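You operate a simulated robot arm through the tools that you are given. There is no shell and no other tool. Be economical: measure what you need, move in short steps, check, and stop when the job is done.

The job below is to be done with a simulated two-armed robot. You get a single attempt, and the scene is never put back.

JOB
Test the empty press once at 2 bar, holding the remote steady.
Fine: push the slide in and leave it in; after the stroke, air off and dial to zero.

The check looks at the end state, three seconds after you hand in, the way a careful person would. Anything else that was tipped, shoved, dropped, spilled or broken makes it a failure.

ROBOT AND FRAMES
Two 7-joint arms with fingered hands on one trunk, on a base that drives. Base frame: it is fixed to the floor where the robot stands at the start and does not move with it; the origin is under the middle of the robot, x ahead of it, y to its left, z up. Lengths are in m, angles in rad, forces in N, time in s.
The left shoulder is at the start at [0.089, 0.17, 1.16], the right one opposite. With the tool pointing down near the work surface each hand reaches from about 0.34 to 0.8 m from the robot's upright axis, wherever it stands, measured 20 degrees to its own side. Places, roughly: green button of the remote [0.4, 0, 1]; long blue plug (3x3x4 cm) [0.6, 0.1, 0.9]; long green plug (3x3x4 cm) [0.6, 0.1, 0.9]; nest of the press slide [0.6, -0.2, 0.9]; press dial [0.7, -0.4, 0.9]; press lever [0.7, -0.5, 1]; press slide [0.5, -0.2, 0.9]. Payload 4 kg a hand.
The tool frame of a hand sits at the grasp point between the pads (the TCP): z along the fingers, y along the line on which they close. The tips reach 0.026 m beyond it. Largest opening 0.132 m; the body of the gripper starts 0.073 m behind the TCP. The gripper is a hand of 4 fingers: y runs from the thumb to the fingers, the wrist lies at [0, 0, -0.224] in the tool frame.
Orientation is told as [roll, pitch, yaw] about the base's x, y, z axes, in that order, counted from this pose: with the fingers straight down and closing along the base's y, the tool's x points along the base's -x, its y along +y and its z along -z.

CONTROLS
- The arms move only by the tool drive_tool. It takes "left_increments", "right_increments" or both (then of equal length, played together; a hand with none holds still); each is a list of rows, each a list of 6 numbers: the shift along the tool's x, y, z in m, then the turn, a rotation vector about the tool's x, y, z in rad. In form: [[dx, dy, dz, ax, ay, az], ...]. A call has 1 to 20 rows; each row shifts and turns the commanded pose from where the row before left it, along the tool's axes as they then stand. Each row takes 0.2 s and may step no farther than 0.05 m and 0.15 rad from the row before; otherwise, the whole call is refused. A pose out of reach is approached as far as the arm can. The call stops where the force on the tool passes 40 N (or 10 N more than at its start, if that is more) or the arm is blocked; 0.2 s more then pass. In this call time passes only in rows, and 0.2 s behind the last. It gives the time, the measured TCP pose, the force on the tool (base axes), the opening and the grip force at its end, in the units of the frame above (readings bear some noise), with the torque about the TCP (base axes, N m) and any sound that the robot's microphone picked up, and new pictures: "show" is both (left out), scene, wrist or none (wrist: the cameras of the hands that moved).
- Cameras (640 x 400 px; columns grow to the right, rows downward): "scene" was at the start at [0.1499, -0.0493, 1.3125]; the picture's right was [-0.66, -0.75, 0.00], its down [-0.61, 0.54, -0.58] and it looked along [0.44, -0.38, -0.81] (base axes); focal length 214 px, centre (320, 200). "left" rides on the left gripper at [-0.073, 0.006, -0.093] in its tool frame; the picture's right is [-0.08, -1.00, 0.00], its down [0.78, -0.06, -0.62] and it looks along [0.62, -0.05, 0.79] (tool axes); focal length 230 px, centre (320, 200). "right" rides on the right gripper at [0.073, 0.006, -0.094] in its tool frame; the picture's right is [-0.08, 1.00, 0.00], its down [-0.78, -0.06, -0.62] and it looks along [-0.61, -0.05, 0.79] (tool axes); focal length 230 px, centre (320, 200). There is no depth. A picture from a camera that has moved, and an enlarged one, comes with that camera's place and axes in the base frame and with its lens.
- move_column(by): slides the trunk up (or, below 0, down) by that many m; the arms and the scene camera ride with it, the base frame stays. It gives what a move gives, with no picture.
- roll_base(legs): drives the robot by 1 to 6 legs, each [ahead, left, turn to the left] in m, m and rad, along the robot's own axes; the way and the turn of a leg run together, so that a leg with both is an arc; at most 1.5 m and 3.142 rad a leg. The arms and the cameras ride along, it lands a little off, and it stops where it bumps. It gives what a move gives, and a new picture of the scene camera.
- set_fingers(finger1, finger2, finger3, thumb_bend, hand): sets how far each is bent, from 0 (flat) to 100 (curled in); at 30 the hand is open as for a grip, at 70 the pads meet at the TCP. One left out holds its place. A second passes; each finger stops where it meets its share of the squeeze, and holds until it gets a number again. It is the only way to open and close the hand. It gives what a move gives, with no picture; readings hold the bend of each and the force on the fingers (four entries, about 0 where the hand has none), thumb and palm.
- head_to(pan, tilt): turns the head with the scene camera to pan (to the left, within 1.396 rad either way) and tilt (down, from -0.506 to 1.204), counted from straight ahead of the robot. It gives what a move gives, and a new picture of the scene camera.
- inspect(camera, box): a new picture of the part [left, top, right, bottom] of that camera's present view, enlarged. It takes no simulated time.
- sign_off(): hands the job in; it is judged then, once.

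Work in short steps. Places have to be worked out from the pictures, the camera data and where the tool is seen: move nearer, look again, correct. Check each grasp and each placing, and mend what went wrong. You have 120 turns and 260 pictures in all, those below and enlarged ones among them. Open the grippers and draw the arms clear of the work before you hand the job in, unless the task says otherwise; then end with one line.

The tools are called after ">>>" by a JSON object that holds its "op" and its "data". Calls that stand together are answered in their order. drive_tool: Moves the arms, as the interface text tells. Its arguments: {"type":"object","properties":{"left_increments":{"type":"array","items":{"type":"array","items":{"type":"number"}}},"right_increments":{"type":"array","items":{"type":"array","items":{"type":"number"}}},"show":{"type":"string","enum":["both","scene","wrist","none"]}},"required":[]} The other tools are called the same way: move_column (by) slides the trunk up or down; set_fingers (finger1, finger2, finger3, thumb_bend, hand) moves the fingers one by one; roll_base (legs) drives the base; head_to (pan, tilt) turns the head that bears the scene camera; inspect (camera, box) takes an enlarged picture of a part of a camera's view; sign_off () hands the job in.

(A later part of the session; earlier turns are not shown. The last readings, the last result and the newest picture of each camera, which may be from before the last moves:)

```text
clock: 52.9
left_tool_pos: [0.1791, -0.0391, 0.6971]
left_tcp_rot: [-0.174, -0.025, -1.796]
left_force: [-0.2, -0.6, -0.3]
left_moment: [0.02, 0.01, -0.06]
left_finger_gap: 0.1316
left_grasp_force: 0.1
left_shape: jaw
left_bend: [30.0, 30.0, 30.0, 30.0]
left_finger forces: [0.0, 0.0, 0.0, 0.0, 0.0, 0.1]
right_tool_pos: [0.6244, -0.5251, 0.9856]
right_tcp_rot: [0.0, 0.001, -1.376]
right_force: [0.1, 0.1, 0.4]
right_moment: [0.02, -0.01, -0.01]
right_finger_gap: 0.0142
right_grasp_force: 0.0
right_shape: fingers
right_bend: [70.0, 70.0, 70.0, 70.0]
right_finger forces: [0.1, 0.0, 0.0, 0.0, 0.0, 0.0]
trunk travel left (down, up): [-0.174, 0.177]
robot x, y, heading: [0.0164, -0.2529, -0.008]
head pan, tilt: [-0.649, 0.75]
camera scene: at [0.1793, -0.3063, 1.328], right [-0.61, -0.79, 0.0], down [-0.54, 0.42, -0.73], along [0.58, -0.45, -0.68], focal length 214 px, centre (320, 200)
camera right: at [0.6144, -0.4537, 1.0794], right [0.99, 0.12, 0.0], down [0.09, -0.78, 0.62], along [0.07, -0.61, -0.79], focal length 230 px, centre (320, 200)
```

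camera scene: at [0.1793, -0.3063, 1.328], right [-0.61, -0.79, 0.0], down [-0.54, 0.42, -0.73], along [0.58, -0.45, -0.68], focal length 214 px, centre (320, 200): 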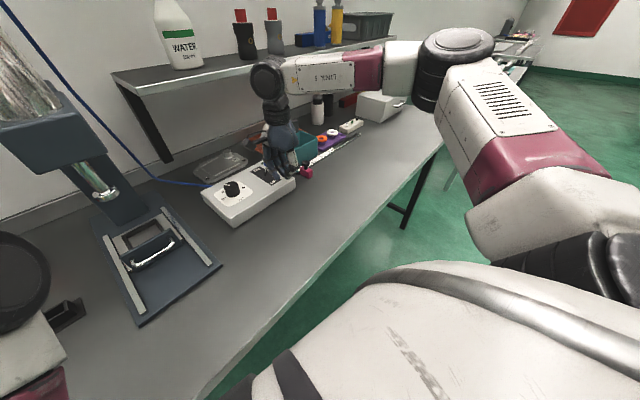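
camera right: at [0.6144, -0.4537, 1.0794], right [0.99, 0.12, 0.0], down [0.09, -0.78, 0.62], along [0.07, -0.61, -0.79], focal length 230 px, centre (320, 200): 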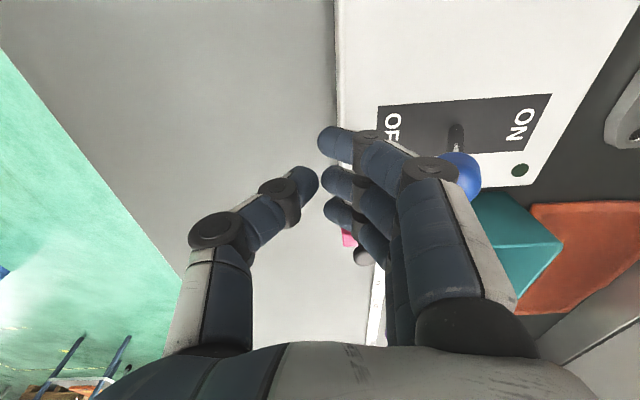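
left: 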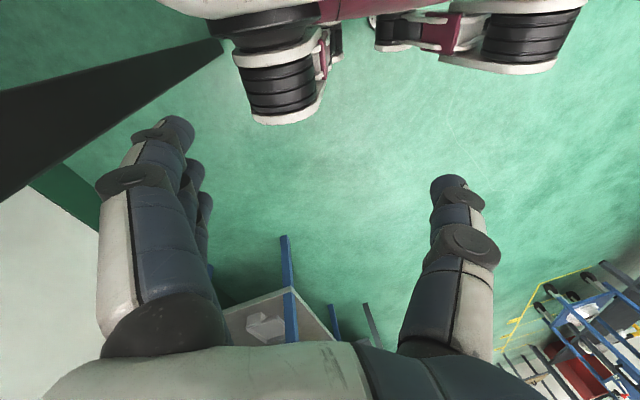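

Ball directly ahead of the fingers. I push along +d in small steps.

>>> {"op": "drive_tool", "data": {"right_increments": [[0, 0.015, 0, 0, 0, 0], [0, 0.015, 0, 0, 0, 0], [0, 0.015, 0, 0, 0, 0], [0, 0.01, 0, 0, 0, 0], [0, 0.01, 0, 0, 0, 0]], "show": "wrist"}}

```text
clock: 54.1
left_tool_pos: [0.1794, -0.0398, 0.697]
left_tcp_rot: [-0.174, -0.023, -1.795]
left_force: [0.1, 0.0, -0.2]
left_moment: [0.0, -0.01, 0.01]
left_finger_gap: 0.1319
left_grasp_force: 0.1
left_shape: jaw
left_bend: [30.0, 30.0, 30.0, 30.0]
left_finger forces: [0.0, 0.0, 0.0, 0.0, 0.0, 0.0]
right_tool_pos: [0.6904, -0.5084, 0.9862]
right_tcp_rot: [0.0, 0.0, -1.375]
right_force: [-0.2, 0.4, -0.9]
right_moment: [0.0, -0.01, -0.03]
right_finger_gap: 0.0144
right_grasp_force: 0.1
right_shape: fingers
right_bend: [70.0, 70.0, 70.0, 70.0]
right_finger forces: [0.0, 0.1, 0.0, 0.1, 0.0, 0.0]
trunk travel left (down, up): [-0.174, 0.177]
robot x, y, heading: [0.017, -0.2564, -0.008]
head pan, tilt: [-0.649, 0.75]
camera right: at [0.6814, -0.4371, 1.081], right [0.99, 0.12, 0.0], down [0.09, -0.78, 0.62], along [0.07, -0.61, -0.79], focal length 230 px, centre (320, 200)
```

right: 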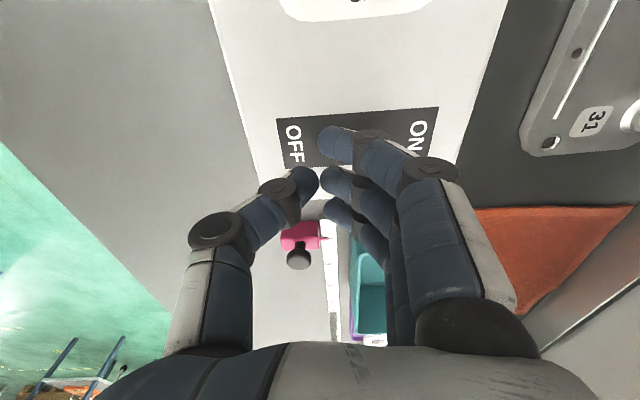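

Little resistance; the lever has swung out of view. I back off and lift to look.

>>> {"op": "drive_tool", "data": {"right_increments": [[0, -0.03, 0, 0, 0, 0], [0, -0.03, -0.03, 0, 0, 0], [0, -0.01, -0.045, 0, 0, 0], [0, 0, -0.045, 0, 0, 0]]}}

>>> {"op": "inspect", "data": {"camera": "scene", "box": [190, 120, 330, 230]}}

```text
clock: 55.1
left_tool_pos: [0.1795, -0.0395, 0.6984]
left_tcp_rot: [-0.173, -0.023, -1.794]
left_force: [-0.5, 0.3, 0.0]
left_moment: [0.0, -0.02, 0.0]
left_finger_gap: 0.1318
left_grasp_force: 0.0
left_shape: jaw
left_bend: [30.0, 30.0, 30.0, 30.0]
left_finger forces: [0.0, 0.1, 0.1, 0.0, 0.0, 0.1]
right_tool_pos: [0.6239, -0.5231, 1.1088]
right_tcp_rot: [0.0, -0.002, -1.377]
right_force: [-0.7, -0.3, -1.0]
right_moment: [-0.02, -0.04, 0.01]
right_finger_gap: 0.0144
right_grasp_force: 0.0
right_shape: fingers
right_bend: [70.0, 70.0, 70.0, 70.0]
right_finger forces: [0.0, 0.1, 0.0, 0.0, 0.0, 0.0]
trunk travel left (down, up): [-0.174, 0.177]
robot x, y, heading: [0.0187, -0.255, -0.007]
head pan, tilt: [-0.649, 0.75]
camera scene: at [0.1784, -0.3056, 1.3282], right [-0.61, -0.79, 0.0], down [-0.54, 0.42, -0.73], along [0.58, -0.45, -0.68], focal length 214 px, centre (320, 200)
camera right: at [0.614, -0.4519, 1.2025], right [0.99, 0.12, 0.0], down [0.09, -0.78, 0.62], along [0.07, -0.61, -0.79], focal length 230 px, centre (320, 200)
```

scene: 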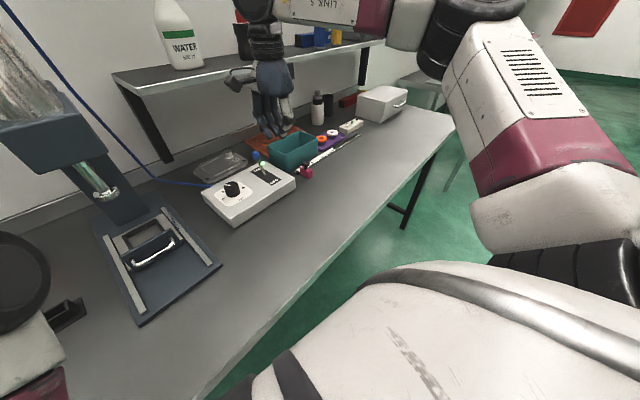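
right: 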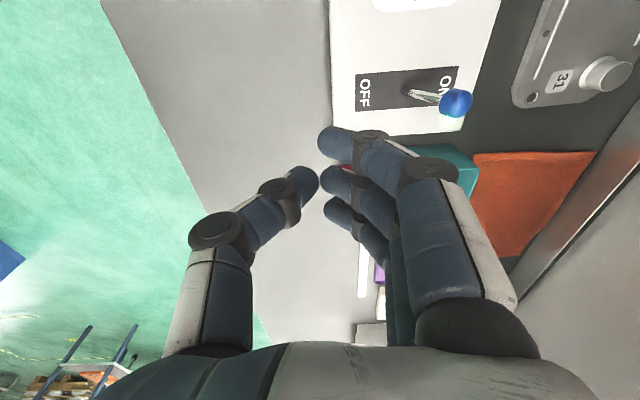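

```text
3.64 times, centred on (260, 175) of scene
camera zoom: at [0.1784, -0.3056, 1.3282], right [-0.61, -0.79, 0.0], down [-0.54, 0.42, -0.73], along [0.58, -0.45, -0.68], focal length 780 px, centre (538, 291)
```

zoom: 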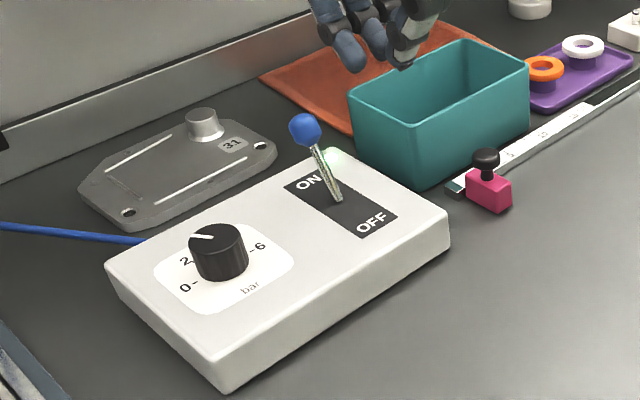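

Lever is ON with the lamp lit, and the dial shows 2. Now I retract the right hand and drive back and left to work on the remote.

>>> {"op": "drive_tool", "data": {"right_increments": [[0, -0.045, 0, 0, 0, 0], [0, -0.045, 0, 0, 0, 0], [0, -0.045, 0, 0, 0, 0], [0, -0.04, 0, 0, 0, 0]], "show": "none"}}

>>> {"op": "roll_base", "data": {"legs": [[-0.12, 0, 0], [0, 0.22, 0]]}}

>>> {"op": "head_to", "data": {"pan": 0.2, "tilt": 0.75}}

```text
clock: 56.1
left_tool_pos: [0.1792, -0.0403, 0.6977]
left_tcp_rot: [-0.174, -0.02, -1.795]
left_force: [0.1, -0.7, -0.7]
left_moment: [0.01, 0.0, 0.01]
left_finger_gap: 0.132
left_grasp_force: 0.1
left_shape: jaw
left_bend: [30.0, 30.0, 30.0, 30.0]
left_finger forces: [0.0, 0.1, 0.0, 0.0, 0.0, 0.1]
right_tool_pos: [0.4486, -0.5605, 1.1041]
right_tcp_rot: [0.0, -0.001, -1.375]
right_force: [0.7, 1.0, -0.4]
right_moment: [0.02, -0.03, 0.01]
right_finger_gap: 0.0143
right_grasp_force: 0.0
right_shape: fingers
right_bend: [70.0, 70.0, 70.0, 70.0]
right_finger forces: [0.0, 0.0, 0.0, 0.1, 0.0, 0.0]
trunk travel left (down, up): [-0.174, 0.177]
robot x, y, heading: [0.018, -0.2535, -0.006]
head pan, tilt: [-0.649, 0.75]
```

```text
clock: 59.4
left_tool_pos: [0.0624, 0.1788, 0.6971]
left_tcp_rot: [-0.173, -0.024, -1.798]
left_force: [-0.8, -0.3, -0.3]
left_moment: [0.01, 0.03, -0.02]
left_finger_gap: 0.132
left_grasp_force: 0.1
left_shape: jaw
left_bend: [30.0, 30.0, 30.0, 30.0]
left_finger forces: [0.1, 0.0, 0.1, 0.0, 0.1, 0.0]
right_tool_pos: [0.3316, -0.3419, 1.1042]
right_tcp_rot: [-0.001, -0.001, -1.378]
right_force: [0.5, -0.1, 0.0]
right_moment: [-0.05, -0.01, -0.02]
right_finger_gap: 0.0145
right_grasp_force: 0.0
right_shape: fingers
right_bend: [70.0, 70.0, 70.0, 70.0]
right_finger forces: [0.0, 0.0, 0.0, 0.0, 0.0, 0.1]
trunk travel left (down, up): [-0.174, 0.177]
robot x, y, heading: [-0.1017, -0.0351, -0.007]
head pan, tilt: [-0.649, 0.75]
camera scene: at [0.0611, -0.0873, 1.3281], right [-0.61, -0.79, 0.0], down [-0.54, 0.42, -0.73], along [0.58, -0.45, -0.68], focal length 214 px, centre (320, 200)
```

scene: 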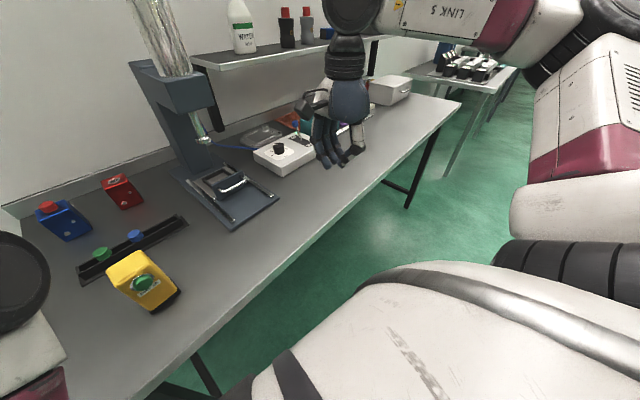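

```text
clock: 60.6
left_tool_pos: [0.063, 0.1785, 0.6973]
left_tcp_rot: [-0.174, -0.024, -1.797]
left_force: [-0.5, -0.4, 0.3]
left_moment: [-0.01, -0.02, -0.01]
left_finger_gap: 0.132
left_grasp_force: 0.1
left_shape: jaw
left_bend: [30.0, 30.0, 30.0, 30.0]
left_finger forces: [0.0, 0.0, 0.0, 0.1, 0.0, 0.0]
right_tool_pos: [0.3321, -0.3424, 1.1048]
right_tcp_rot: [0.0, 0.0, -1.38]
right_force: [-0.3, 0.1, 0.0]
right_moment: [0.01, 0.01, 0.01]
right_finger_gap: 0.014
right_grasp_force: 0.1
right_shape: fingers
right_bend: [70.0, 70.0, 70.0, 70.0]
right_finger forces: [0.0, 0.0, 0.0, 0.0, 0.1, 0.0]
trunk travel left (down, up): [-0.174, 0.177]
robot x, y, heading: [-0.1006, -0.0362, -0.015]
head pan, tilt: [0.201, 0.75]
camera scene: at [0.077, -0.0212, 1.3281], right [0.19, -0.98, 0.0], down [-0.67, -0.13, -0.73], along [0.72, 0.14, -0.68], focal length 214 px, centre (320, 200)
```

scene: 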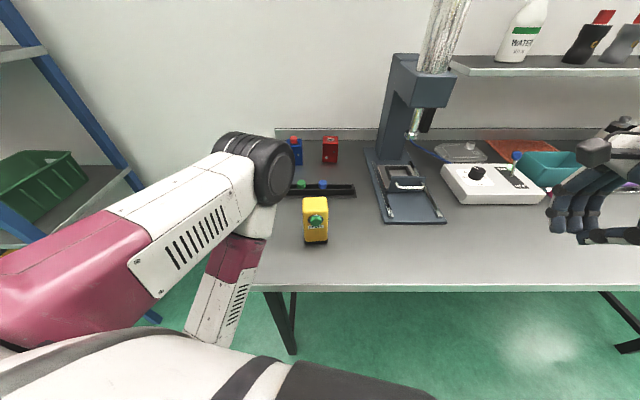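

>>> {"op": "inspect", "data": {"camera": "scene", "box": [270, 120, 360, 260]}}

```text
2.86 times, centred on (315, 190) of scene
camera zoom: at [0.077, -0.0212, 1.3281], right [0.19, -0.98, 0.0], down [-0.67, -0.13, -0.73], along [0.72, 0.14, -0.68], focal length 613 px, centre (334, 229)
```

zoom: 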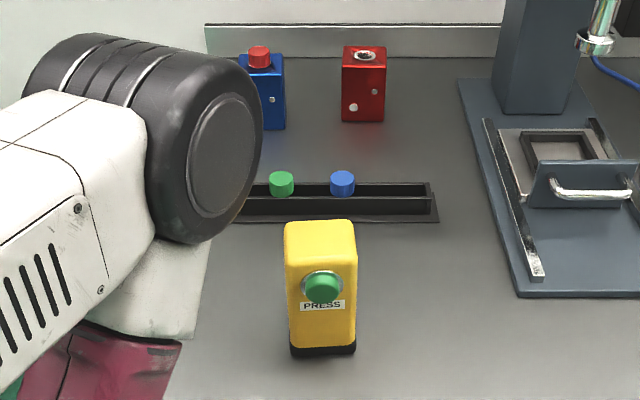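

The remote is an upright block ≈5.5×4.5×11.5 cm centred ≈(0.408,0.054), top z≈1.0, button facing the robot at ≈(0.376,0.048,0.98). I raise the left hand straight up beside the body, clear of the table edge.

>>> {"op": "drive_tool", "data": {"left_increments": [[0, 0, -0.045, 0, 0, 0], [0, 0, -0.045, 0, 0, 0], [0, 0, -0.045, 0, 0, 0], [0, 0, -0.045, 0, 0, 0], [0, 0, -0.045, 0, 0, 0], [0, 0, -0.045, 0, 0, 0], [0, 0, -0.045, 0, 0, 0], [0, 0, -0.045, 0, 0, 0], [0, 0, -0.045, 0, 0, 0]]}}

```text
clock: 62.6
left_tool_pos: [0.228, 0.1483, 1.0054]
left_tcp_rot: [-0.171, -0.023, -1.793]
left_force: [-1.0, 0.2, 0.1]
left_moment: [-0.01, 0.0, 0.0]
left_finger_gap: 0.1318
left_grasp_force: 0.0
left_shape: jaw
left_bend: [30.0, 30.0, 30.0, 30.0]
left_finger forces: [0.0, 0.1, 0.0, 0.1, 0.0, 0.0]
left hand out of reach, approached as far as the arm can: row 1, 2, 3, 4, 5, 6
right_tool_pos: [0.3321, -0.3384, 1.1056]
right_tcp_rot: [0.001, -0.001, -1.378]
right_force: [-0.2, 0.0, -0.5]
right_moment: [0.0, 0.0, 0.0]
right_finger_gap: 0.0141
right_grasp_force: 0.1
right_shape: fingers
right_bend: [70.0, 70.0, 70.0, 70.0]
right_finger forces: [0.1, 0.0, 0.0, 0.0, 0.1, 0.0]
trunk travel left (down, up): [-0.174, 0.177]
robot x, y, heading: [-0.101, -0.0332, -0.013]
head pan, tilt: [0.201, 0.75]
camera scene: at [0.0776, -0.0184, 1.328], right [0.19, -0.98, 0.0], down [-0.67, -0.13, -0.73], along [0.72, 0.14, -0.68], focal length 214 px, centre (320, 200)
camera left: at [0.2312, 0.0755, 1.0986], right [-0.97, 0.15, 0.17], down [0.22, 0.77, 0.6], along [-0.04, 0.62, -0.78], focal length 230 px, centre (320, 200)
```

scene: 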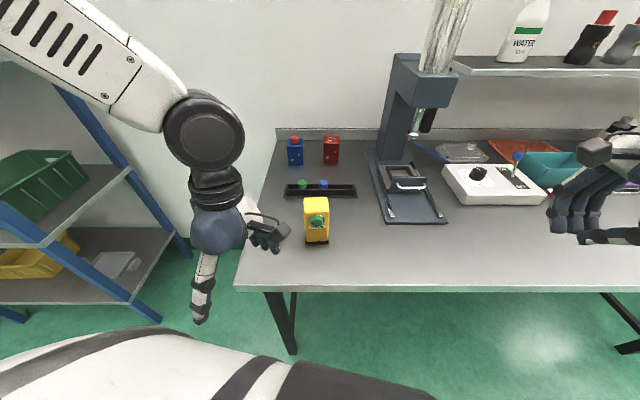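
left: 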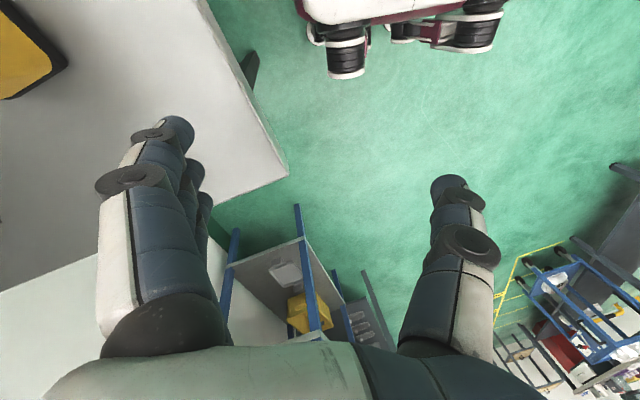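

Hand came up clear. Holding the remote from above needs the left hand closing across its width: yaw ≈+0.2 (or −2.94). I raise a little and test how far this wrist can yaw.

>>> {"op": "drive_tool", "data": {"left_increments": [[0, 0, -0.04, 0, 0, 0], [0, 0, -0.04, 0, 0, 0], [0, 0, 0, 0, 0, -0.14], [0, 0, 0, 0, 0, -0.14], [0, 0, 0, 0, 0, -0.14], [0, 0, 0, 0, 0, -0.14], [0, 0, 0, 0, 0, -0.14], [0, 0, 0, 0, 0, -0.14], [0, 0, 0, 0, 0, -0.14], [0, 0, 0, 0, 0, -0.14], [0, 0, 0, 0, 0, -0.14], [0, 0, 0, 0, 0, -0.14], [0, 0, 0, 0, 0, -0.14], [0, 0, 0, 0, 0, -0.14]]}}

```text
clock: 65.6
left_tool_pos: [0.2406, 0.1459, 1.0862]
left_tcp_rot: [-0.003, 0.176, -0.116]
left_force: [0.1, -0.6, 0.1]
left_moment: [-0.01, -0.01, -0.03]
left_finger_gap: 0.1317
left_grasp_force: 0.1
left_shape: jaw
left_bend: [30.0, 30.0, 30.0, 30.0]
left_finger forces: [0.0, 0.0, 0.1, 0.0, 0.0, 0.0]
right_tool_pos: [0.3314, -0.3414, 1.1052]
right_tcp_rot: [-0.001, 0.0, -1.378]
right_force: [0.3, -0.1, -0.9]
right_moment: [-0.03, 0.02, 0.0]
right_finger_gap: 0.0145
right_grasp_force: 0.1
right_shape: fingers
right_bend: [70.0, 70.0, 70.0, 70.0]
right_finger forces: [0.0, 0.1, 0.1, 0.0, 0.0, 0.1]
trunk travel left (down, up): [-0.174, 0.177]
robot x, y, heading: [-0.0961, -0.0352, -0.011]
head pan, tilt: [0.201, 0.75]
camera scene: at [0.077, -0.0211, 1.3281], right [0.19, -0.98, 0.0], down [-0.67, -0.13, -0.73], along [0.72, 0.14, -0.68], focal length 214 px, centre (320, 200)
camera left: at [0.3275, 0.1422, 1.1663], right [-0.04, -1.0, -0.01], down [-0.67, 0.02, 0.74], along [-0.74, 0.04, -0.67], focal length 230 px, centre (320, 200)
```

scene: 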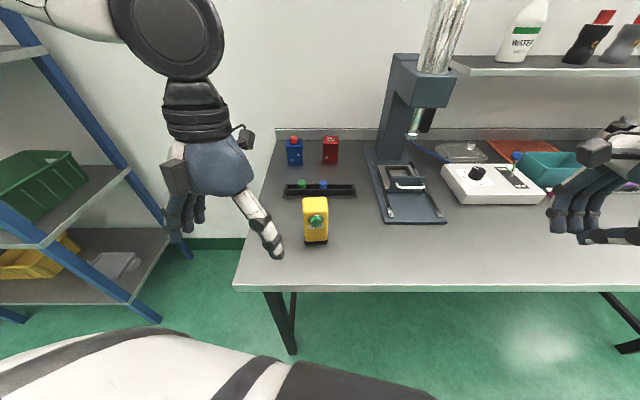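
left: 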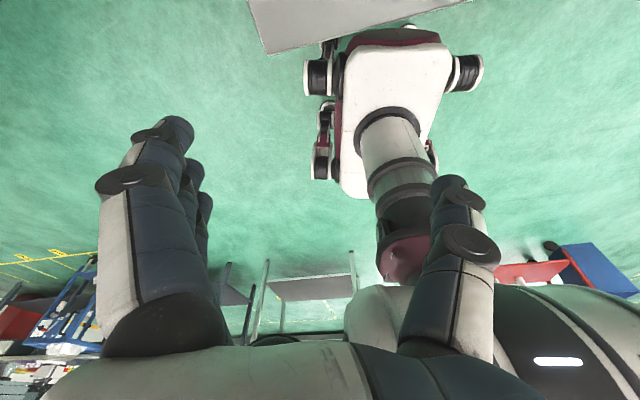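

No limit there, so yaw +0.2 is feasible. I finish the yaw, level the hand, and look.

>>> {"op": "drive_tool", "data": {"left_increments": [[0, 0, 0, 0, 0, -0.107], [0, 0, 0, 0, 0, -0.107], [0, 0, 0, 0, 0, -0.107], [0, 0, -0.015, 0, -0.088, 0], [0, 0, -0.015, 0, -0.088, 0]], "show": "none"}}

```text
clock: 66.8
left_tool_pos: [0.2441, 0.1434, 1.1152]
left_tcp_rot: [0.051, -0.009, 0.197]
left_force: [0.1, -0.4, -0.9]
left_moment: [0.0, 0.02, -0.01]
left_finger_gap: 0.1319
left_grasp_force: 0.0
left_shape: jaw
left_bend: [30.0, 30.0, 30.0, 30.0]
left_finger forces: [0.1, 0.0, 0.1, 0.0, 0.1, 0.0]
right_tool_pos: [0.3298, -0.3426, 1.1045]
right_tcp_rot: [0.001, 0.002, -1.379]
right_force: [0.3, 0.3, -0.3]
right_moment: [0.02, 0.0, 0.02]
right_finger_gap: 0.0145
right_grasp_force: 0.1
right_shape: fingers
right_bend: [70.0, 70.0, 70.0, 70.0]
right_finger forces: [0.0, 0.1, 0.0, 0.0, 0.0, 0.0]
trunk travel left (down, up): [-0.174, 0.177]
robot x, y, heading: [-0.1, -0.0355, -0.013]
head pan, tilt: [0.201, 0.75]
```

Now level the last bit of roll and move above the remote at z≈1.115.

>>> {"op": "drive_tool", "data": {"left_increments": [[0, 0, 0, 0.05, 0, 0], [-0.0358, -0.0298, 0, 0, 0, 0], [-0.0358, -0.0298, 0, 0, 0, 0], [-0.0358, -0.0298, 0, 0, 0, 0], [-0.0358, -0.0298, 0, 0, 0, 0]]}}

```text
clock: 68.0
left_tool_pos: [0.4097, 0.0561, 1.1152]
left_tcp_rot: [0.002, -0.008, 0.197]
left_force: [-0.1, 0.1, 0.0]
left_moment: [0.02, 0.04, -0.03]
left_finger_gap: 0.1319
left_grasp_force: 0.0
left_shape: jaw
left_bend: [30.0, 30.0, 30.0, 30.0]
left_finger forces: [0.0, 0.0, 0.0, 0.0, 0.0, 0.0]
right_tool_pos: [0.3317, -0.3425, 1.1049]
right_tcp_rot: [-0.003, 0.003, -1.379]
right_force: [0.4, 0.4, 0.6]
right_moment: [-0.03, 0.03, -0.02]
right_finger_gap: 0.0145
right_grasp_force: 0.1
right_shape: fingers
right_bend: [70.0, 70.0, 70.0, 70.0]
right_finger forces: [0.1, 0.0, 0.0, 0.0, 0.0, 0.0]
trunk travel left (down, up): [-0.174, 0.177]
robot x, y, heading: [-0.1022, -0.0343, -0.013]
head pan, tilt: [0.201, 0.75]
camera scene: at [0.078, -0.022, 1.3278], right [0.19, -0.98, 0.0], down [-0.67, -0.13, -0.73], along [0.72, 0.14, -0.68], focal length 214 px, centre (320, 200)
camera left: at [0.4777, 0.076, 1.2088], right [0.27, -0.96, 0.0], down [-0.76, -0.22, 0.61], along [-0.59, -0.16, -0.79], focal length 230 px, centre (320, 200)
```

scene: 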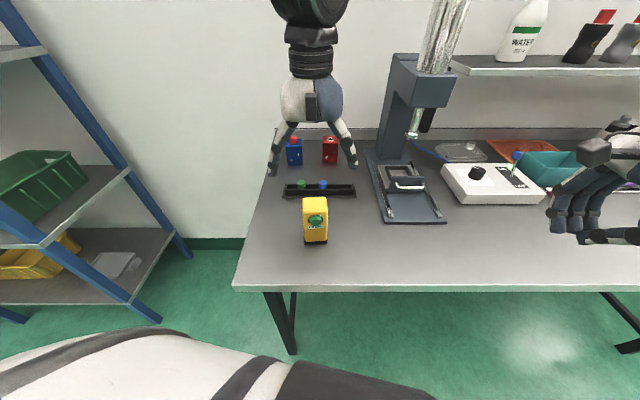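
left: 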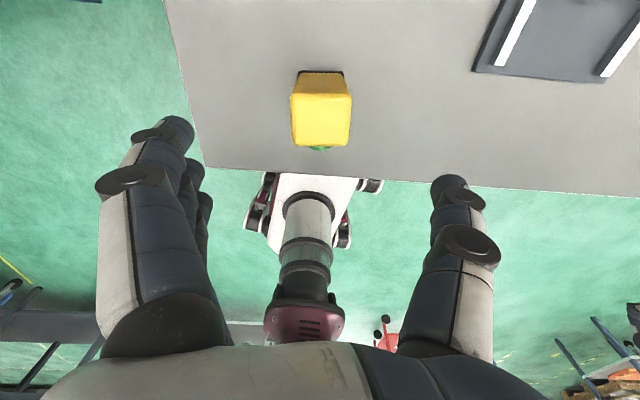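

Great, the remote is centred below. Zoom for fine alignment.

>>> {"op": "inspect", "data": {"camera": "left", "box": [270, 50, 370, 165]}}

```text
3.48 times, centred on (320, 108) of left
camera zoom: at [0.4777, 0.076, 1.2088], right [0.27, -0.96, 0.0], down [-0.76, -0.22, 0.61], along [-0.59, -0.16, -0.79], focal length 800 px, centre (320, 522)
```

zoom: 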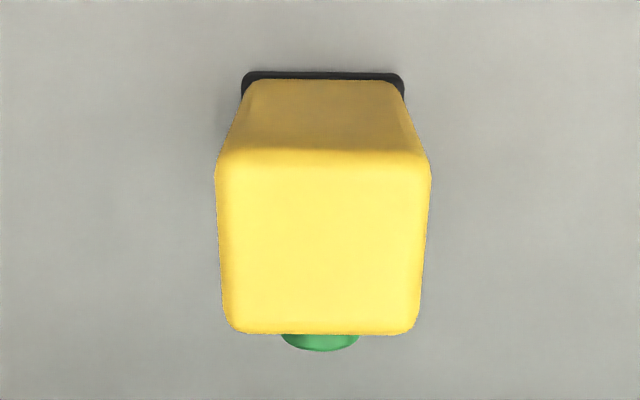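

Remote yaw ≈0.26, centre ≈(0.408,0.057). I align the yaw, shift ~6 mm back so the fingers don't cover the button, and descend to z≈0.957.

>>> {"op": "drive_tool", "data": {"left_increments": [[-0.005, 0.001, 0, 0, 0, -0.06], [0, 0, 0.04, 0, 0, 0], [0, 0, 0.04, 0, 0, 0], [0, 0, 0.04, 0, 0, 0], [0, 0, 0.038, 0, 0, 0]]}}

```text
clock: 69.2
left_tool_pos: [0.4172, 0.0563, 0.9595]
left_tcp_rot: [-0.002, -0.009, 0.26]
left_force: [0.7, 0.4, -0.2]
left_moment: [-0.02, 0.02, 0.01]
left_finger_gap: 0.1321
left_grasp_force: 0.0
left_shape: jaw
left_bend: [30.0, 30.0, 30.0, 30.0]
left_finger forces: [0.0, 0.0, 0.0, 0.0, 0.0, 0.0]
right_tool_pos: [0.3312, -0.3414, 1.1034]
right_tcp_rot: [0.0, 0.0, -1.38]
right_force: [0.2, 0.1, -0.2]
right_moment: [-0.02, 0.0, -0.02]
right_finger_gap: 0.0142
right_grasp_force: 0.1
right_shape: fingers
right_bend: [70.0, 70.0, 70.0, 70.0]
right_finger forces: [0.0, 0.0, 0.0, 0.0, 0.0, 0.0]
trunk travel left (down, up): [-0.174, 0.177]
robot x, y, heading: [-0.0971, -0.0384, -0.01]
head pan, tilt: [0.201, 0.75]
camera scene: at [0.0767, -0.0255, 1.325], right [0.14, -0.99, 0.0], down [-0.7, -0.1, -0.71], along [0.7, 0.1, -0.71], focal length 214 px, centre (320, 200)
camera left: at [0.4842, 0.081, 1.0546], right [0.33, -0.94, 0.0], down [-0.75, -0.26, 0.61], along [-0.57, -0.2, -0.79], focal length 230 px, centre (320, 200)
```

scene: 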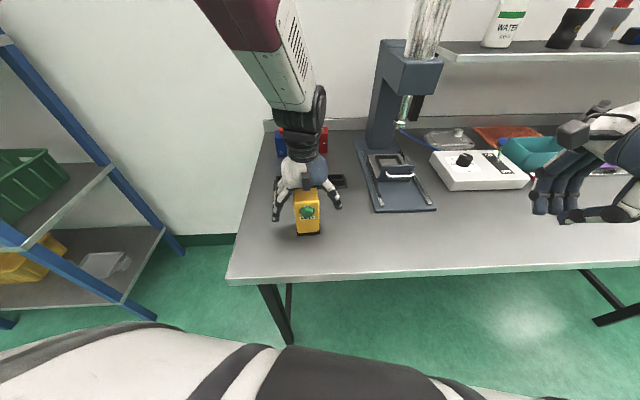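
left: 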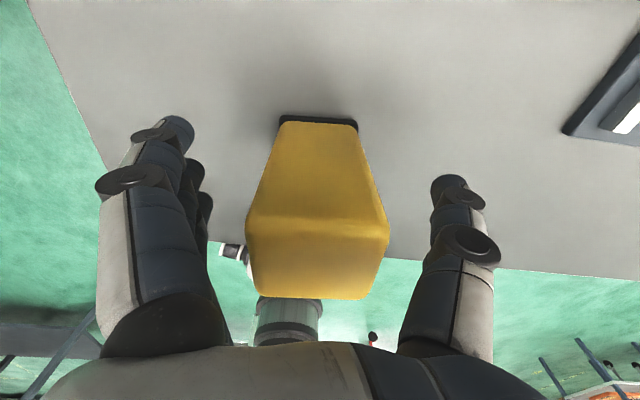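

Straddling the remote symmetrically. I close in two stages.

>>> {"op": "set_fingers", "data": {"hand": "left", "finger1": 52, "finger2": 52, "finger3": 52, "thumb_bend": 52}}

>>> {"op": "inspect", "data": {"camera": "left", "box": [80, 80, 560, 380]}}

```text
clock: 70.2
left_tool_pos: [0.4166, 0.0565, 0.9609]
left_tcp_rot: [0.0, -0.008, 0.26]
left_force: [0.0, -0.5, 1.3]
left_moment: [0.0, 0.01, 0.0]
left_finger_gap: 0.0651
left_grasp_force: 0.1
left_shape: fingers
left_bend: [52.0, 52.0, 52.0, 52.0]
left_finger forces: [0.0, 0.0, 0.1, 0.0, 0.0, 0.1]
right_tool_pos: [0.33, -0.3423, 1.1049]
right_tcp_rot: [0.0, 0.0, -1.379]
right_force: [0.1, 0.3, -0.2]
right_moment: [-0.02, -0.01, 0.01]
right_finger_gap: 0.0144
right_grasp_force: 0.1
right_shape: fingers
right_bend: [70.0, 70.0, 70.0, 70.0]
right_finger forces: [0.0, 0.1, 0.1, 0.0, 0.0, 0.0]
trunk travel left (down, up): [-0.174, 0.177]
robot x, y, heading: [-0.1015, -0.034, -0.009]
head pan, tilt: [0.201, 0.75]
```

```text
1.33 times, centred on (320, 230) of left
camera zoom: at [0.4835, 0.0811, 1.0543], right [0.33, -0.94, 0.0], down [-0.75, -0.26, 0.61], along [-0.58, -0.2, -0.79], focal length 307 px, centre (320, 160)
```

zoom: 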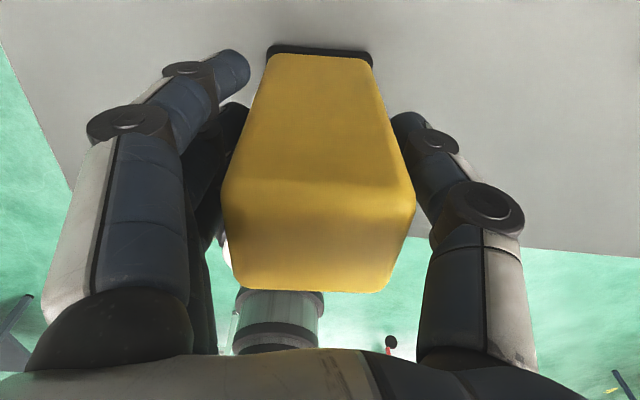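

The rear finger would miss the back edge, so I shift forward 8 mm to put all fingers on the side face, then close.

>>> {"op": "drive_tool", "data": {"left_increments": [[0.008, 0, 0, 0, 0, 0]], "show": "none"}}

>>> {"op": "set_fingers", "data": {"hand": "left", "finger1": 58, "finger2": 58, "finger3": 58, "thumb_bend": 58}}

>>> {"op": "inspect", "data": {"camera": "left", "box": [80, 80, 560, 380]}}

```text
clock: 70.6
left_tool_pos: [0.4076, 0.057, 0.9599]
left_tcp_rot: [-0.006, -0.003, 0.267]
left_force: [-0.5, -0.1, -0.3]
left_moment: [-0.02, -0.04, -0.03]
left_finger_gap: 0.0649
left_grasp_force: 0.0
left_shape: fingers
left_bend: [52.0, 52.0, 52.0, 52.0]
left_finger forces: [0.0, 0.0, 0.0, 0.0, 0.0, 0.0]
right_tool_pos: [0.33, -0.3428, 1.1049]
right_tcp_rot: [-0.001, 0.001, -1.379]
right_force: [0.0, 0.2, 0.4]
right_moment: [0.04, -0.01, 0.0]
right_finger_gap: 0.0145
right_grasp_force: 0.1
right_shape: fingers
right_bend: [70.0, 70.0, 70.0, 70.0]
right_finger forces: [0.0, 0.1, 0.0, 0.0, 0.0, 0.0]
trunk travel left (down, up): [-0.174, 0.177]
robot x, y, heading: [-0.0986, -0.0364, -0.005]
head pan, tilt: [0.201, 0.75]
```

```text
clock: 71.6
left_tool_pos: [0.4095, 0.0557, 0.9611]
left_tcp_rot: [-0.009, -0.007, 0.262]
left_force: [0.5, -0.2, 1.2]
left_moment: [0.04, 0.04, -0.04]
left_finger_gap: 0.0586
left_grasp_force: 4.8
left_shape: fingers
left_bend: [54.0, 54.0, 54.0, 55.0]
left_finger forces: [1.7, 1.8, 1.8, 0.0, 5.2, 0.0]
right_tool_pos: [0.3304, -0.3426, 1.1034]
right_tcp_rot: [-0.001, 0.0, -1.379]
right_force: [0.9, -0.4, -0.7]
right_moment: [0.0, 0.04, -0.02]
right_finger_gap: 0.0144
right_grasp_force: 0.1
right_shape: fingers
right_bend: [70.0, 70.0, 70.0, 70.0]
right_finger forces: [0.0, 0.0, 0.1, 0.0, 0.0, 0.0]
trunk travel left (down, up): [-0.174, 0.177]
robot x, y, heading: [-0.1033, -0.0359, -0.009]
head pan, tilt: [0.201, 0.75]
```

```text
1.33 times, centred on (320, 230) of left
camera zoom: at [0.4759, 0.0814, 1.0564], right [0.33, -0.94, 0.01], down [-0.75, -0.26, 0.61], along [-0.57, -0.21, -0.79], focal length 307 px, centre (320, 160)
```

zoom: 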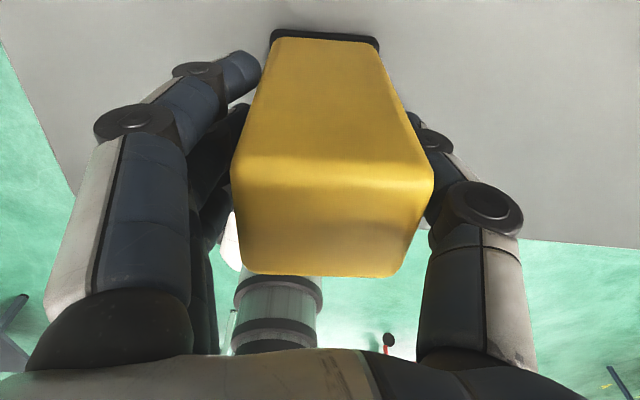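

All three fingers and the thumb are in balanced contact. Squeeze a bit more for a steady hold, and check the scene.

>>> {"op": "set_fingers", "data": {"hand": "left", "finger1": 64, "finger2": 64, "finger3": 64, "thumb_bend": 64}}

>>> {"op": "inspect", "data": {"camera": "scene", "box": [250, 140, 370, 250]}}

```text
clock: 72.6
left_tool_pos: [0.4101, 0.0555, 0.9629]
left_tcp_rot: [-0.01, -0.006, 0.263]
left_force: [0.3, -0.8, -2.3]
left_moment: [-0.02, 0.0, -0.02]
left_finger_gap: 0.0572
left_grasp_force: 16.4
left_shape: fingers
left_bend: [56.0, 56.0, 56.0, 57.0]
left_finger forces: [5.5, 5.4, 5.4, 0.1, 16.3, 0.0]
right_tool_pos: [0.3314, -0.3429, 1.1048]
right_tcp_rot: [-0.001, 0.0, -1.38]
right_force: [0.2, -0.4, -0.1]
right_moment: [0.01, 0.02, 0.0]
right_finger_gap: 0.0144
right_grasp_force: 0.1
right_shape: fingers
right_bend: [70.0, 70.0, 70.0, 70.0]
right_finger forces: [0.0, 0.1, 0.1, 0.0, 0.0, 0.0]
trunk travel left (down, up): [-0.174, 0.177]
robot x, y, heading: [-0.0994, -0.0322, -0.009]
head pan, tilt: [0.201, 0.75]
```

```text
3.64 times, centred on (310, 195) of scene
camera zoom: at [0.0779, -0.0264, 1.3281], right [0.13, -0.99, 0.0], down [-0.68, -0.09, -0.73], along [0.73, 0.09, -0.68], focal length 780 px, centre (356, 218)
```

zoom: 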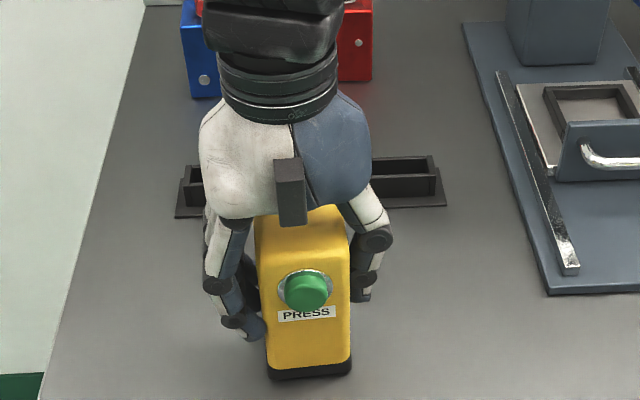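

Firm hold and the button is free in front. However, for the right hand to poke with the fingers pointed well forward its wrist would end up too near the body, so I release, lift, and move the base back 0.15 m (and left 0.08 m) before holding again.

>>> {"op": "set_fingers", "data": {"hand": "left", "finger1": 48, "finger2": 48, "finger3": 48, "thumb_bend": 48}}

>>> {"op": "drive_tool", "data": {"left_increments": [[0, 0, -0.03, 0, 0, 0], [0, 0, -0.04, 0, 0, 0], [0, 0, -0.04, 0, 0, 0], [0, 0, -0.04, 0, 0, 0]], "show": "none"}}

>>> {"op": "roll_base", "data": {"legs": [[-0.15, 0, 0], [0, 0.08, 0]]}}

```text
clock: 73.6
left_tool_pos: [0.4091, 0.0543, 0.9634]
left_tcp_rot: [-0.009, -0.007, 0.262]
left_force: [-0.6, 0.3, 0.6]
left_moment: [0.02, -0.04, 0.02]
left_finger_gap: 0.0764
left_grasp_force: 0.0
left_shape: fingers
left_bend: [48.0, 48.0, 48.0, 48.0]
left_finger forces: [0.0, 0.1, 0.0, 0.0, 0.0, 0.1]
right_tool_pos: [0.3317, -0.3424, 1.1058]
right_tcp_rot: [0.0, 0.0, -1.378]
right_force: [-0.3, 0.8, -0.1]
right_moment: [0.0, -0.01, 0.02]
right_finger_gap: 0.0143
right_grasp_force: 0.1
right_shape: fingers
right_bend: [70.0, 70.0, 70.0, 70.0]
right_finger forces: [0.0, 0.1, 0.0, 0.1, 0.0, 0.1]
trunk travel left (down, up): [-0.174, 0.177]
robot x, y, heading: [-0.1, -0.0376, -0.01]
head pan, tilt: [0.201, 0.75]
```

```text
clock: 74.6
left_tool_pos: [0.4061, 0.0541, 1.112]
left_tcp_rot: [0.004, -0.013, 0.253]
left_force: [0.5, 0.8, 0.1]
left_moment: [-0.03, -0.01, 0.02]
left_finger_gap: 0.0768
left_grasp_force: 0.1
left_shape: fingers
left_bend: [48.0, 48.0, 48.0, 48.0]
left_finger forces: [0.0, 0.0, 0.0, 0.0, 0.0, 0.0]
right_tool_pos: [0.3309, -0.3412, 1.1054]
right_tcp_rot: [0.0, -0.002, -1.378]
right_force: [-0.4, -0.8, 1.0]
right_moment: [-0.01, 0.03, 0.04]
right_finger_gap: 0.0143
right_grasp_force: 0.1
right_shape: fingers
right_bend: [70.0, 70.0, 70.0, 70.0]
right_finger forces: [0.0, 0.1, 0.0, 0.0, 0.0, 0.1]
trunk travel left (down, up): [-0.174, 0.177]
robot x, y, heading: [-0.1019, -0.0373, -0.009]
head pan, tilt: [0.201, 0.75]
```

```text
clock: 77.0
left_tool_pos: [0.2551, 0.1343, 1.1103]
left_tcp_rot: [0.001, -0.009, 0.251]
left_force: [-0.8, -0.2, 1.1]
left_moment: [0.04, -0.02, 0.02]
left_finger_gap: 0.0769
left_grasp_force: 0.1
left_shape: fingers
left_bend: [48.0, 48.0, 48.0, 48.0]
left_finger forces: [0.0, 0.0, 0.0, 0.0, 0.1, 0.0]
right_tool_pos: [0.1767, -0.2612, 1.1042]
right_tcp_rot: [0.0, 0.001, -1.382]
right_force: [-0.3, -0.4, 0.8]
right_moment: [0.03, -0.03, 0.04]
right_finger_gap: 0.0145
right_grasp_force: 0.2
right_shape: fingers
right_bend: [70.0, 70.0, 70.0, 70.0]
right_finger forces: [0.0, 0.0, 0.0, 0.0, 0.0, 0.0]
trunk travel left (down, up): [-0.174, 0.177]
robot x, y, heading: [-0.2561, 0.0482, -0.015]
head pan, tilt: [0.201, 0.75]
camera scene: at [-0.0759, 0.0604, 1.3281], right [0.19, -0.98, 0.0], down [-0.67, -0.13, -0.73], along [0.72, 0.14, -0.68], focal length 214 px, centre (320, 200)
```

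scene: 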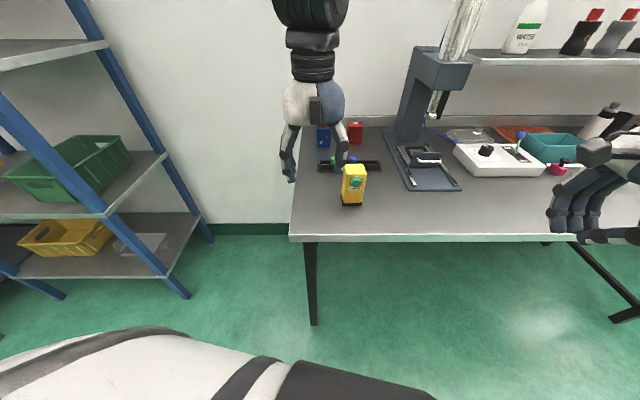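

Remote undisturbed. Bring the left hand back above it.

>>> {"op": "drive_tool", "data": {"left_increments": [[-0.0322, -0.0284, 0, 0, 0, 0], [-0.0322, -0.0284, 0, 0, 0, 0], [-0.0322, -0.0284, 0, 0, 0, 0], [-0.0322, -0.0284, 0, 0, 0, 0]], "show": "wrist"}}

>>> {"op": "inspect", "data": {"camera": "left", "box": [270, 50, 370, 165]}}

```text
clock: 78.2
left_tool_pos: [0.4194, 0.0821, 1.1298]
left_tcp_rot: [-0.046, -0.007, 0.302]
left_force: [-0.4, 0.2, 0.7]
left_moment: [-0.01, 0.0, 0.02]
left_finger_gap: 0.0769
left_grasp_force: 0.0
left_shape: fingers
left_bend: [48.0, 48.0, 48.0, 48.0]
left_finger forces: [0.1, 0.0, 0.0, 0.0, 0.1, 0.0]
right_tool_pos: [0.1747, -0.2608, 1.1063]
right_tcp_rot: [-0.002, 0.0, -1.382]
right_force: [0.8, 1.7, 0.5]
right_moment: [0.01, 0.0, 0.01]
right_finger_gap: 0.0145
right_grasp_force: 0.0
right_shape: fingers
right_bend: [70.0, 70.0, 70.0, 70.0]
right_finger forces: [0.1, 0.0, 0.0, 0.0, 0.1, 0.0]
trunk travel left (down, up): [-0.174, 0.177]
robot x, y, heading: [-0.254, 0.05, -0.005]
head pan, tilt: [0.201, 0.75]
stopped in row 4 (left hand): the arm was blocked; the commanded pose is now the measured one
camera left: at [0.4848, 0.1134, 1.2234], right [0.37, -0.93, 0.05], down [-0.74, -0.27, 0.61], along [-0.56, -0.26, -0.79], focal length 230 px, centre (320, 200)
```

left: 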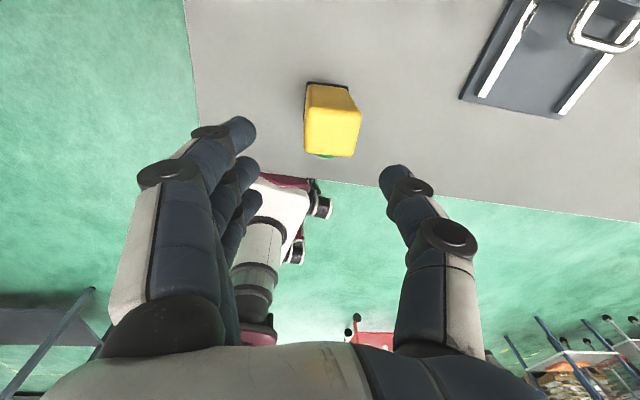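

```text
3.48 times, centred on (320, 108) of left
camera zoom: at [0.4848, 0.1134, 1.2234], right [0.37, -0.93, 0.05], down [-0.74, -0.27, 0.61], along [-0.56, -0.26, -0.79], focal length 800 px, centre (320, 522)
```

zoom: 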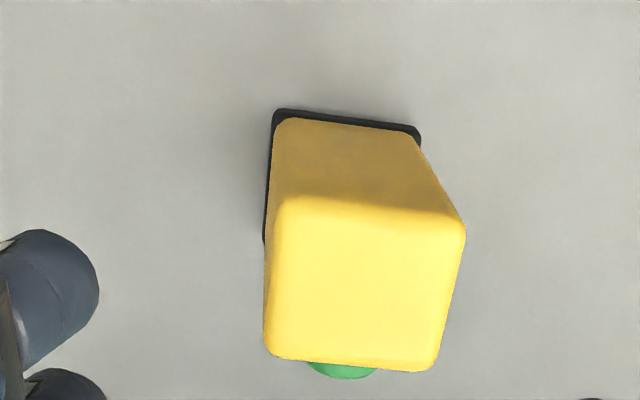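

The left arm reported being blocked; check what it's against.

>>> {"op": "head_to", "data": {"pan": 0.0, "tilt": 0.55}}

```text
clock: 78.9
left_tool_pos: [0.4215, 0.0806, 1.1293]
left_tcp_rot: [-0.047, -0.007, 0.304]
left_force: [0.0, -0.2, -0.5]
left_moment: [-0.02, 0.04, -0.04]
left_finger_gap: 0.077
left_grasp_force: 0.1
left_shape: fingers
left_bend: [48.0, 48.0, 48.0, 48.0]
left_finger forces: [0.0, 0.0, 0.0, 0.0, 0.0, 0.0]
right_tool_pos: [0.1763, -0.262, 1.1036]
right_tcp_rot: [-0.001, 0.0, -1.383]
right_force: [-0.7, 0.0, -0.5]
right_moment: [-0.03, -0.03, 0.0]
right_finger_gap: 0.0145
right_grasp_force: 0.1
right_shape: fingers
right_bend: [70.0, 70.0, 70.0, 70.0]
right_finger forces: [0.0, 0.0, 0.1, 0.0, 0.1, 0.1]
trunk travel left (down, up): [-0.174, 0.177]
robot x, y, heading: [-0.2514, 0.0464, -0.013]
head pan, tilt: [0.0, 0.55]
camera scene: at [-0.0673, 0.0432, 1.3454], right [-0.01, -1.0, 0.0], down [-0.52, 0.01, -0.85], along [0.85, -0.01, -0.52], focal length 214 px, centre (320, 200)
```

scene: 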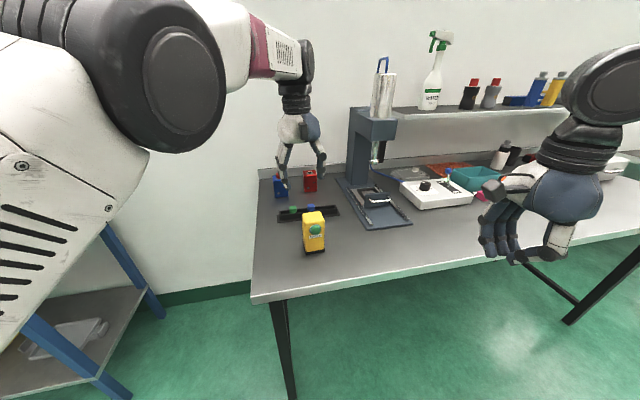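

Nothing external — the left arm is near its own limit reaching across. I shift the base back right by 0.09 m to restore the earlier left-arm geometry.

>>> {"op": "roll_base", "data": {"legs": [[0, -0.09, 0]]}}

>>> {"op": "drive_tool", "data": {"left_increments": [[0, 0.02, 0, -0.046, 0, 0.045], [0, 0.02, 0, 0, 0, 0]], "show": "wrist"}}

```text
clock: 80.3
left_tool_pos: [0.4197, -0.0059, 1.1299]
left_tcp_rot: [-0.044, -0.008, 0.304]
left_force: [0.4, 0.0, 0.6]
left_moment: [0.01, 0.0, 0.02]
left_finger_gap: 0.0768
left_grasp_force: 0.1
left_shape: fingers
left_bend: [48.0, 48.0, 48.0, 48.0]
left_finger forces: [0.1, 0.1, 0.0, 0.0, 0.0, 0.0]
right_tool_pos: [0.1751, -0.3488, 1.1036]
right_tcp_rot: [0.0, -0.001, -1.381]
right_force: [0.5, 0.8, -0.6]
right_moment: [-0.01, -0.01, 0.0]
right_finger_gap: 0.0144
right_grasp_force: 0.0
right_shape: fingers
right_bend: [70.0, 70.0, 70.0, 70.0]
right_finger forces: [0.1, 0.0, 0.1, 0.0, 0.1, 0.1]
trunk travel left (down, up): [-0.174, 0.177]
robot x, y, heading: [-0.2573, -0.0369, -0.009]
head pan, tilt: [0.0, 0.55]
camera scene: at [-0.0685, -0.045, 1.3455], right [-0.01, -1.0, 0.0], down [-0.52, 0.01, -0.85], along [0.85, -0.01, -0.52], focal length 214 px, centre (320, 200)
```

scene: 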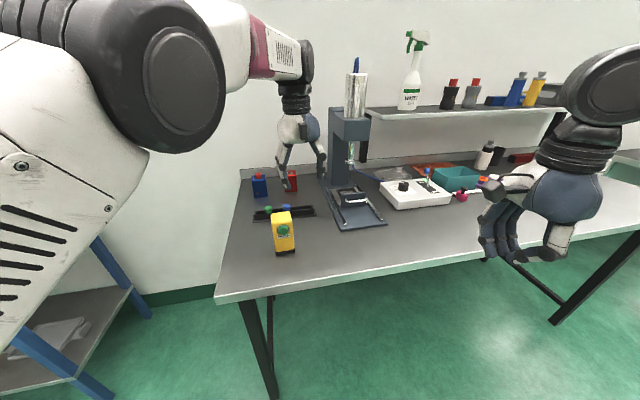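

```text
clock: 80.9
left_tool_pos: [0.4077, 0.0304, 1.1272]
left_tcp_rot: [0.001, -0.009, 0.255]
left_force: [0.1, 0.1, 0.3]
left_moment: [-0.01, 0.02, 0.0]
left_finger_gap: 0.0769
left_grasp_force: 0.1
left_shape: fingers
left_bend: [48.0, 48.0, 48.0, 48.0]
left_finger forces: [0.1, 0.0, 0.0, 0.0, 0.1, 0.0]
right_tool_pos: [0.1754, -0.3487, 1.1055]
right_tcp_rot: [0.001, 0.001, -1.379]
right_force: [-0.4, 0.2, -0.9]
right_moment: [0.0, -0.02, 0.02]
right_finger_gap: 0.0144
right_grasp_force: 0.1
right_shape: fingers
right_bend: [70.0, 70.0, 70.0, 70.0]
right_finger forces: [0.0, 0.1, 0.0, 0.1, 0.1, 0.1]
trunk travel left (down, up): [-0.174, 0.177]
robot x, y, heading: [-0.2546, -0.041, -0.009]
head pan, tilt: [0.0, 0.55]
camera left: at [0.4748, 0.0553, 1.221], right [0.33, -0.94, 0.0], down [-0.75, -0.26, 0.61], along [-0.58, -0.2, -0.79], focal length 230 px, centre (320, 200)
```

left: 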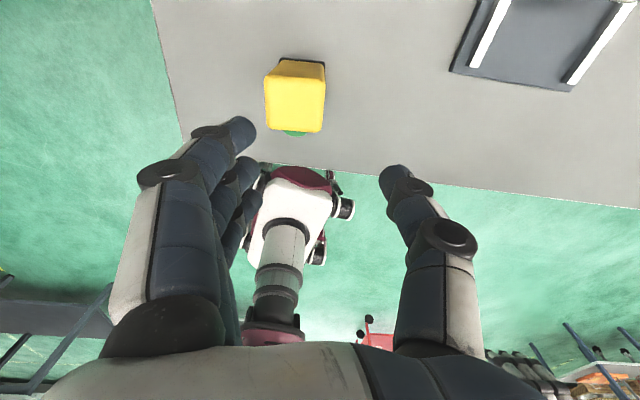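

Remote centre still ≈(0.409,0.057). Align over it, open slightly more, and descend.

>>> {"op": "set_fingers", "data": {"hand": "left", "finger1": 40, "finger2": 40, "finger3": 40, "thumb_bend": 40}}

>>> {"op": "drive_tool", "data": {"left_increments": [[-0.007, 0.026, 0, 0, 0, 0], [0, 0, 0.04, 0, 0, 0], [0, 0, 0.03, 0, 0, 0]], "show": "wrist"}}

```text
clock: 81.9
left_tool_pos: [0.4093, 0.0309, 1.1258]
left_tcp_rot: [0.002, -0.007, 0.257]
left_force: [-0.7, -0.2, 0.5]
left_moment: [-0.01, -0.02, -0.03]
left_finger_gap: 0.103
left_grasp_force: 0.1
left_shape: fingers
left_bend: [40.0, 40.0, 40.0, 40.0]
left_finger forces: [0.1, 0.0, 0.0, 0.0, 0.1, 0.1]
right_tool_pos: [0.1762, -0.3488, 1.1043]
right_tcp_rot: [0.0, -0.001, -1.38]
right_force: [0.5, -0.2, 0.9]
right_moment: [0.0, 0.01, 0.02]
right_finger_gap: 0.0145
right_grasp_force: 0.1
right_shape: fingers
right_bend: [70.0, 70.0, 70.0, 70.0]
right_finger forces: [0.0, 0.0, 0.0, 0.0, 0.0, 0.0]
trunk travel left (down, up): [-0.174, 0.177]
robot x, y, heading: [-0.2554, -0.0412, -0.011]
head pan, tilt: [0.0, 0.55]
```

```text
clock: 82.7
left_tool_pos: [0.4121, 0.0591, 1.0563]
left_tcp_rot: [0.002, -0.008, 0.258]
left_force: [0.2, 0.0, -0.3]
left_moment: [0.0, 0.04, 0.02]
left_finger_gap: 0.1033
left_grasp_force: 0.0
left_shape: fingers
left_bend: [40.0, 40.0, 40.0, 40.0]
left_finger forces: [0.1, 0.1, 0.0, 0.0, 0.1, 0.1]
right_tool_pos: [0.1771, -0.3504, 1.1039]
right_tcp_rot: [-0.001, -0.001, -1.38]
right_force: [-0.2, 0.2, -0.2]
right_moment: [0.02, -0.01, 0.02]
right_finger_gap: 0.0144
right_grasp_force: 0.0
right_shape: fingers
right_bend: [70.0, 70.0, 70.0, 70.0]
right_finger forces: [0.1, 0.0, 0.0, 0.0, 0.0, 0.1]
trunk travel left (down, up): [-0.174, 0.177]
robot x, y, heading: [-0.254, -0.0399, -0.013]
head pan, tilt: [0.0, 0.55]
camera left: at [0.4785, 0.0843, 1.1514], right [0.33, -0.94, 0.0], down [-0.75, -0.26, 0.61], along [-0.58, -0.2, -0.79], focal length 230 px, centre (320, 200)
```

left: 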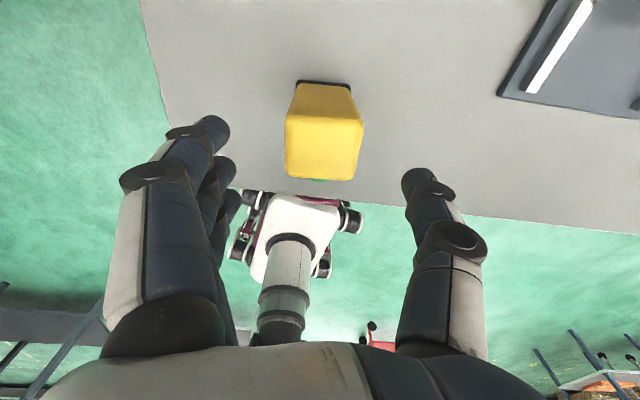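

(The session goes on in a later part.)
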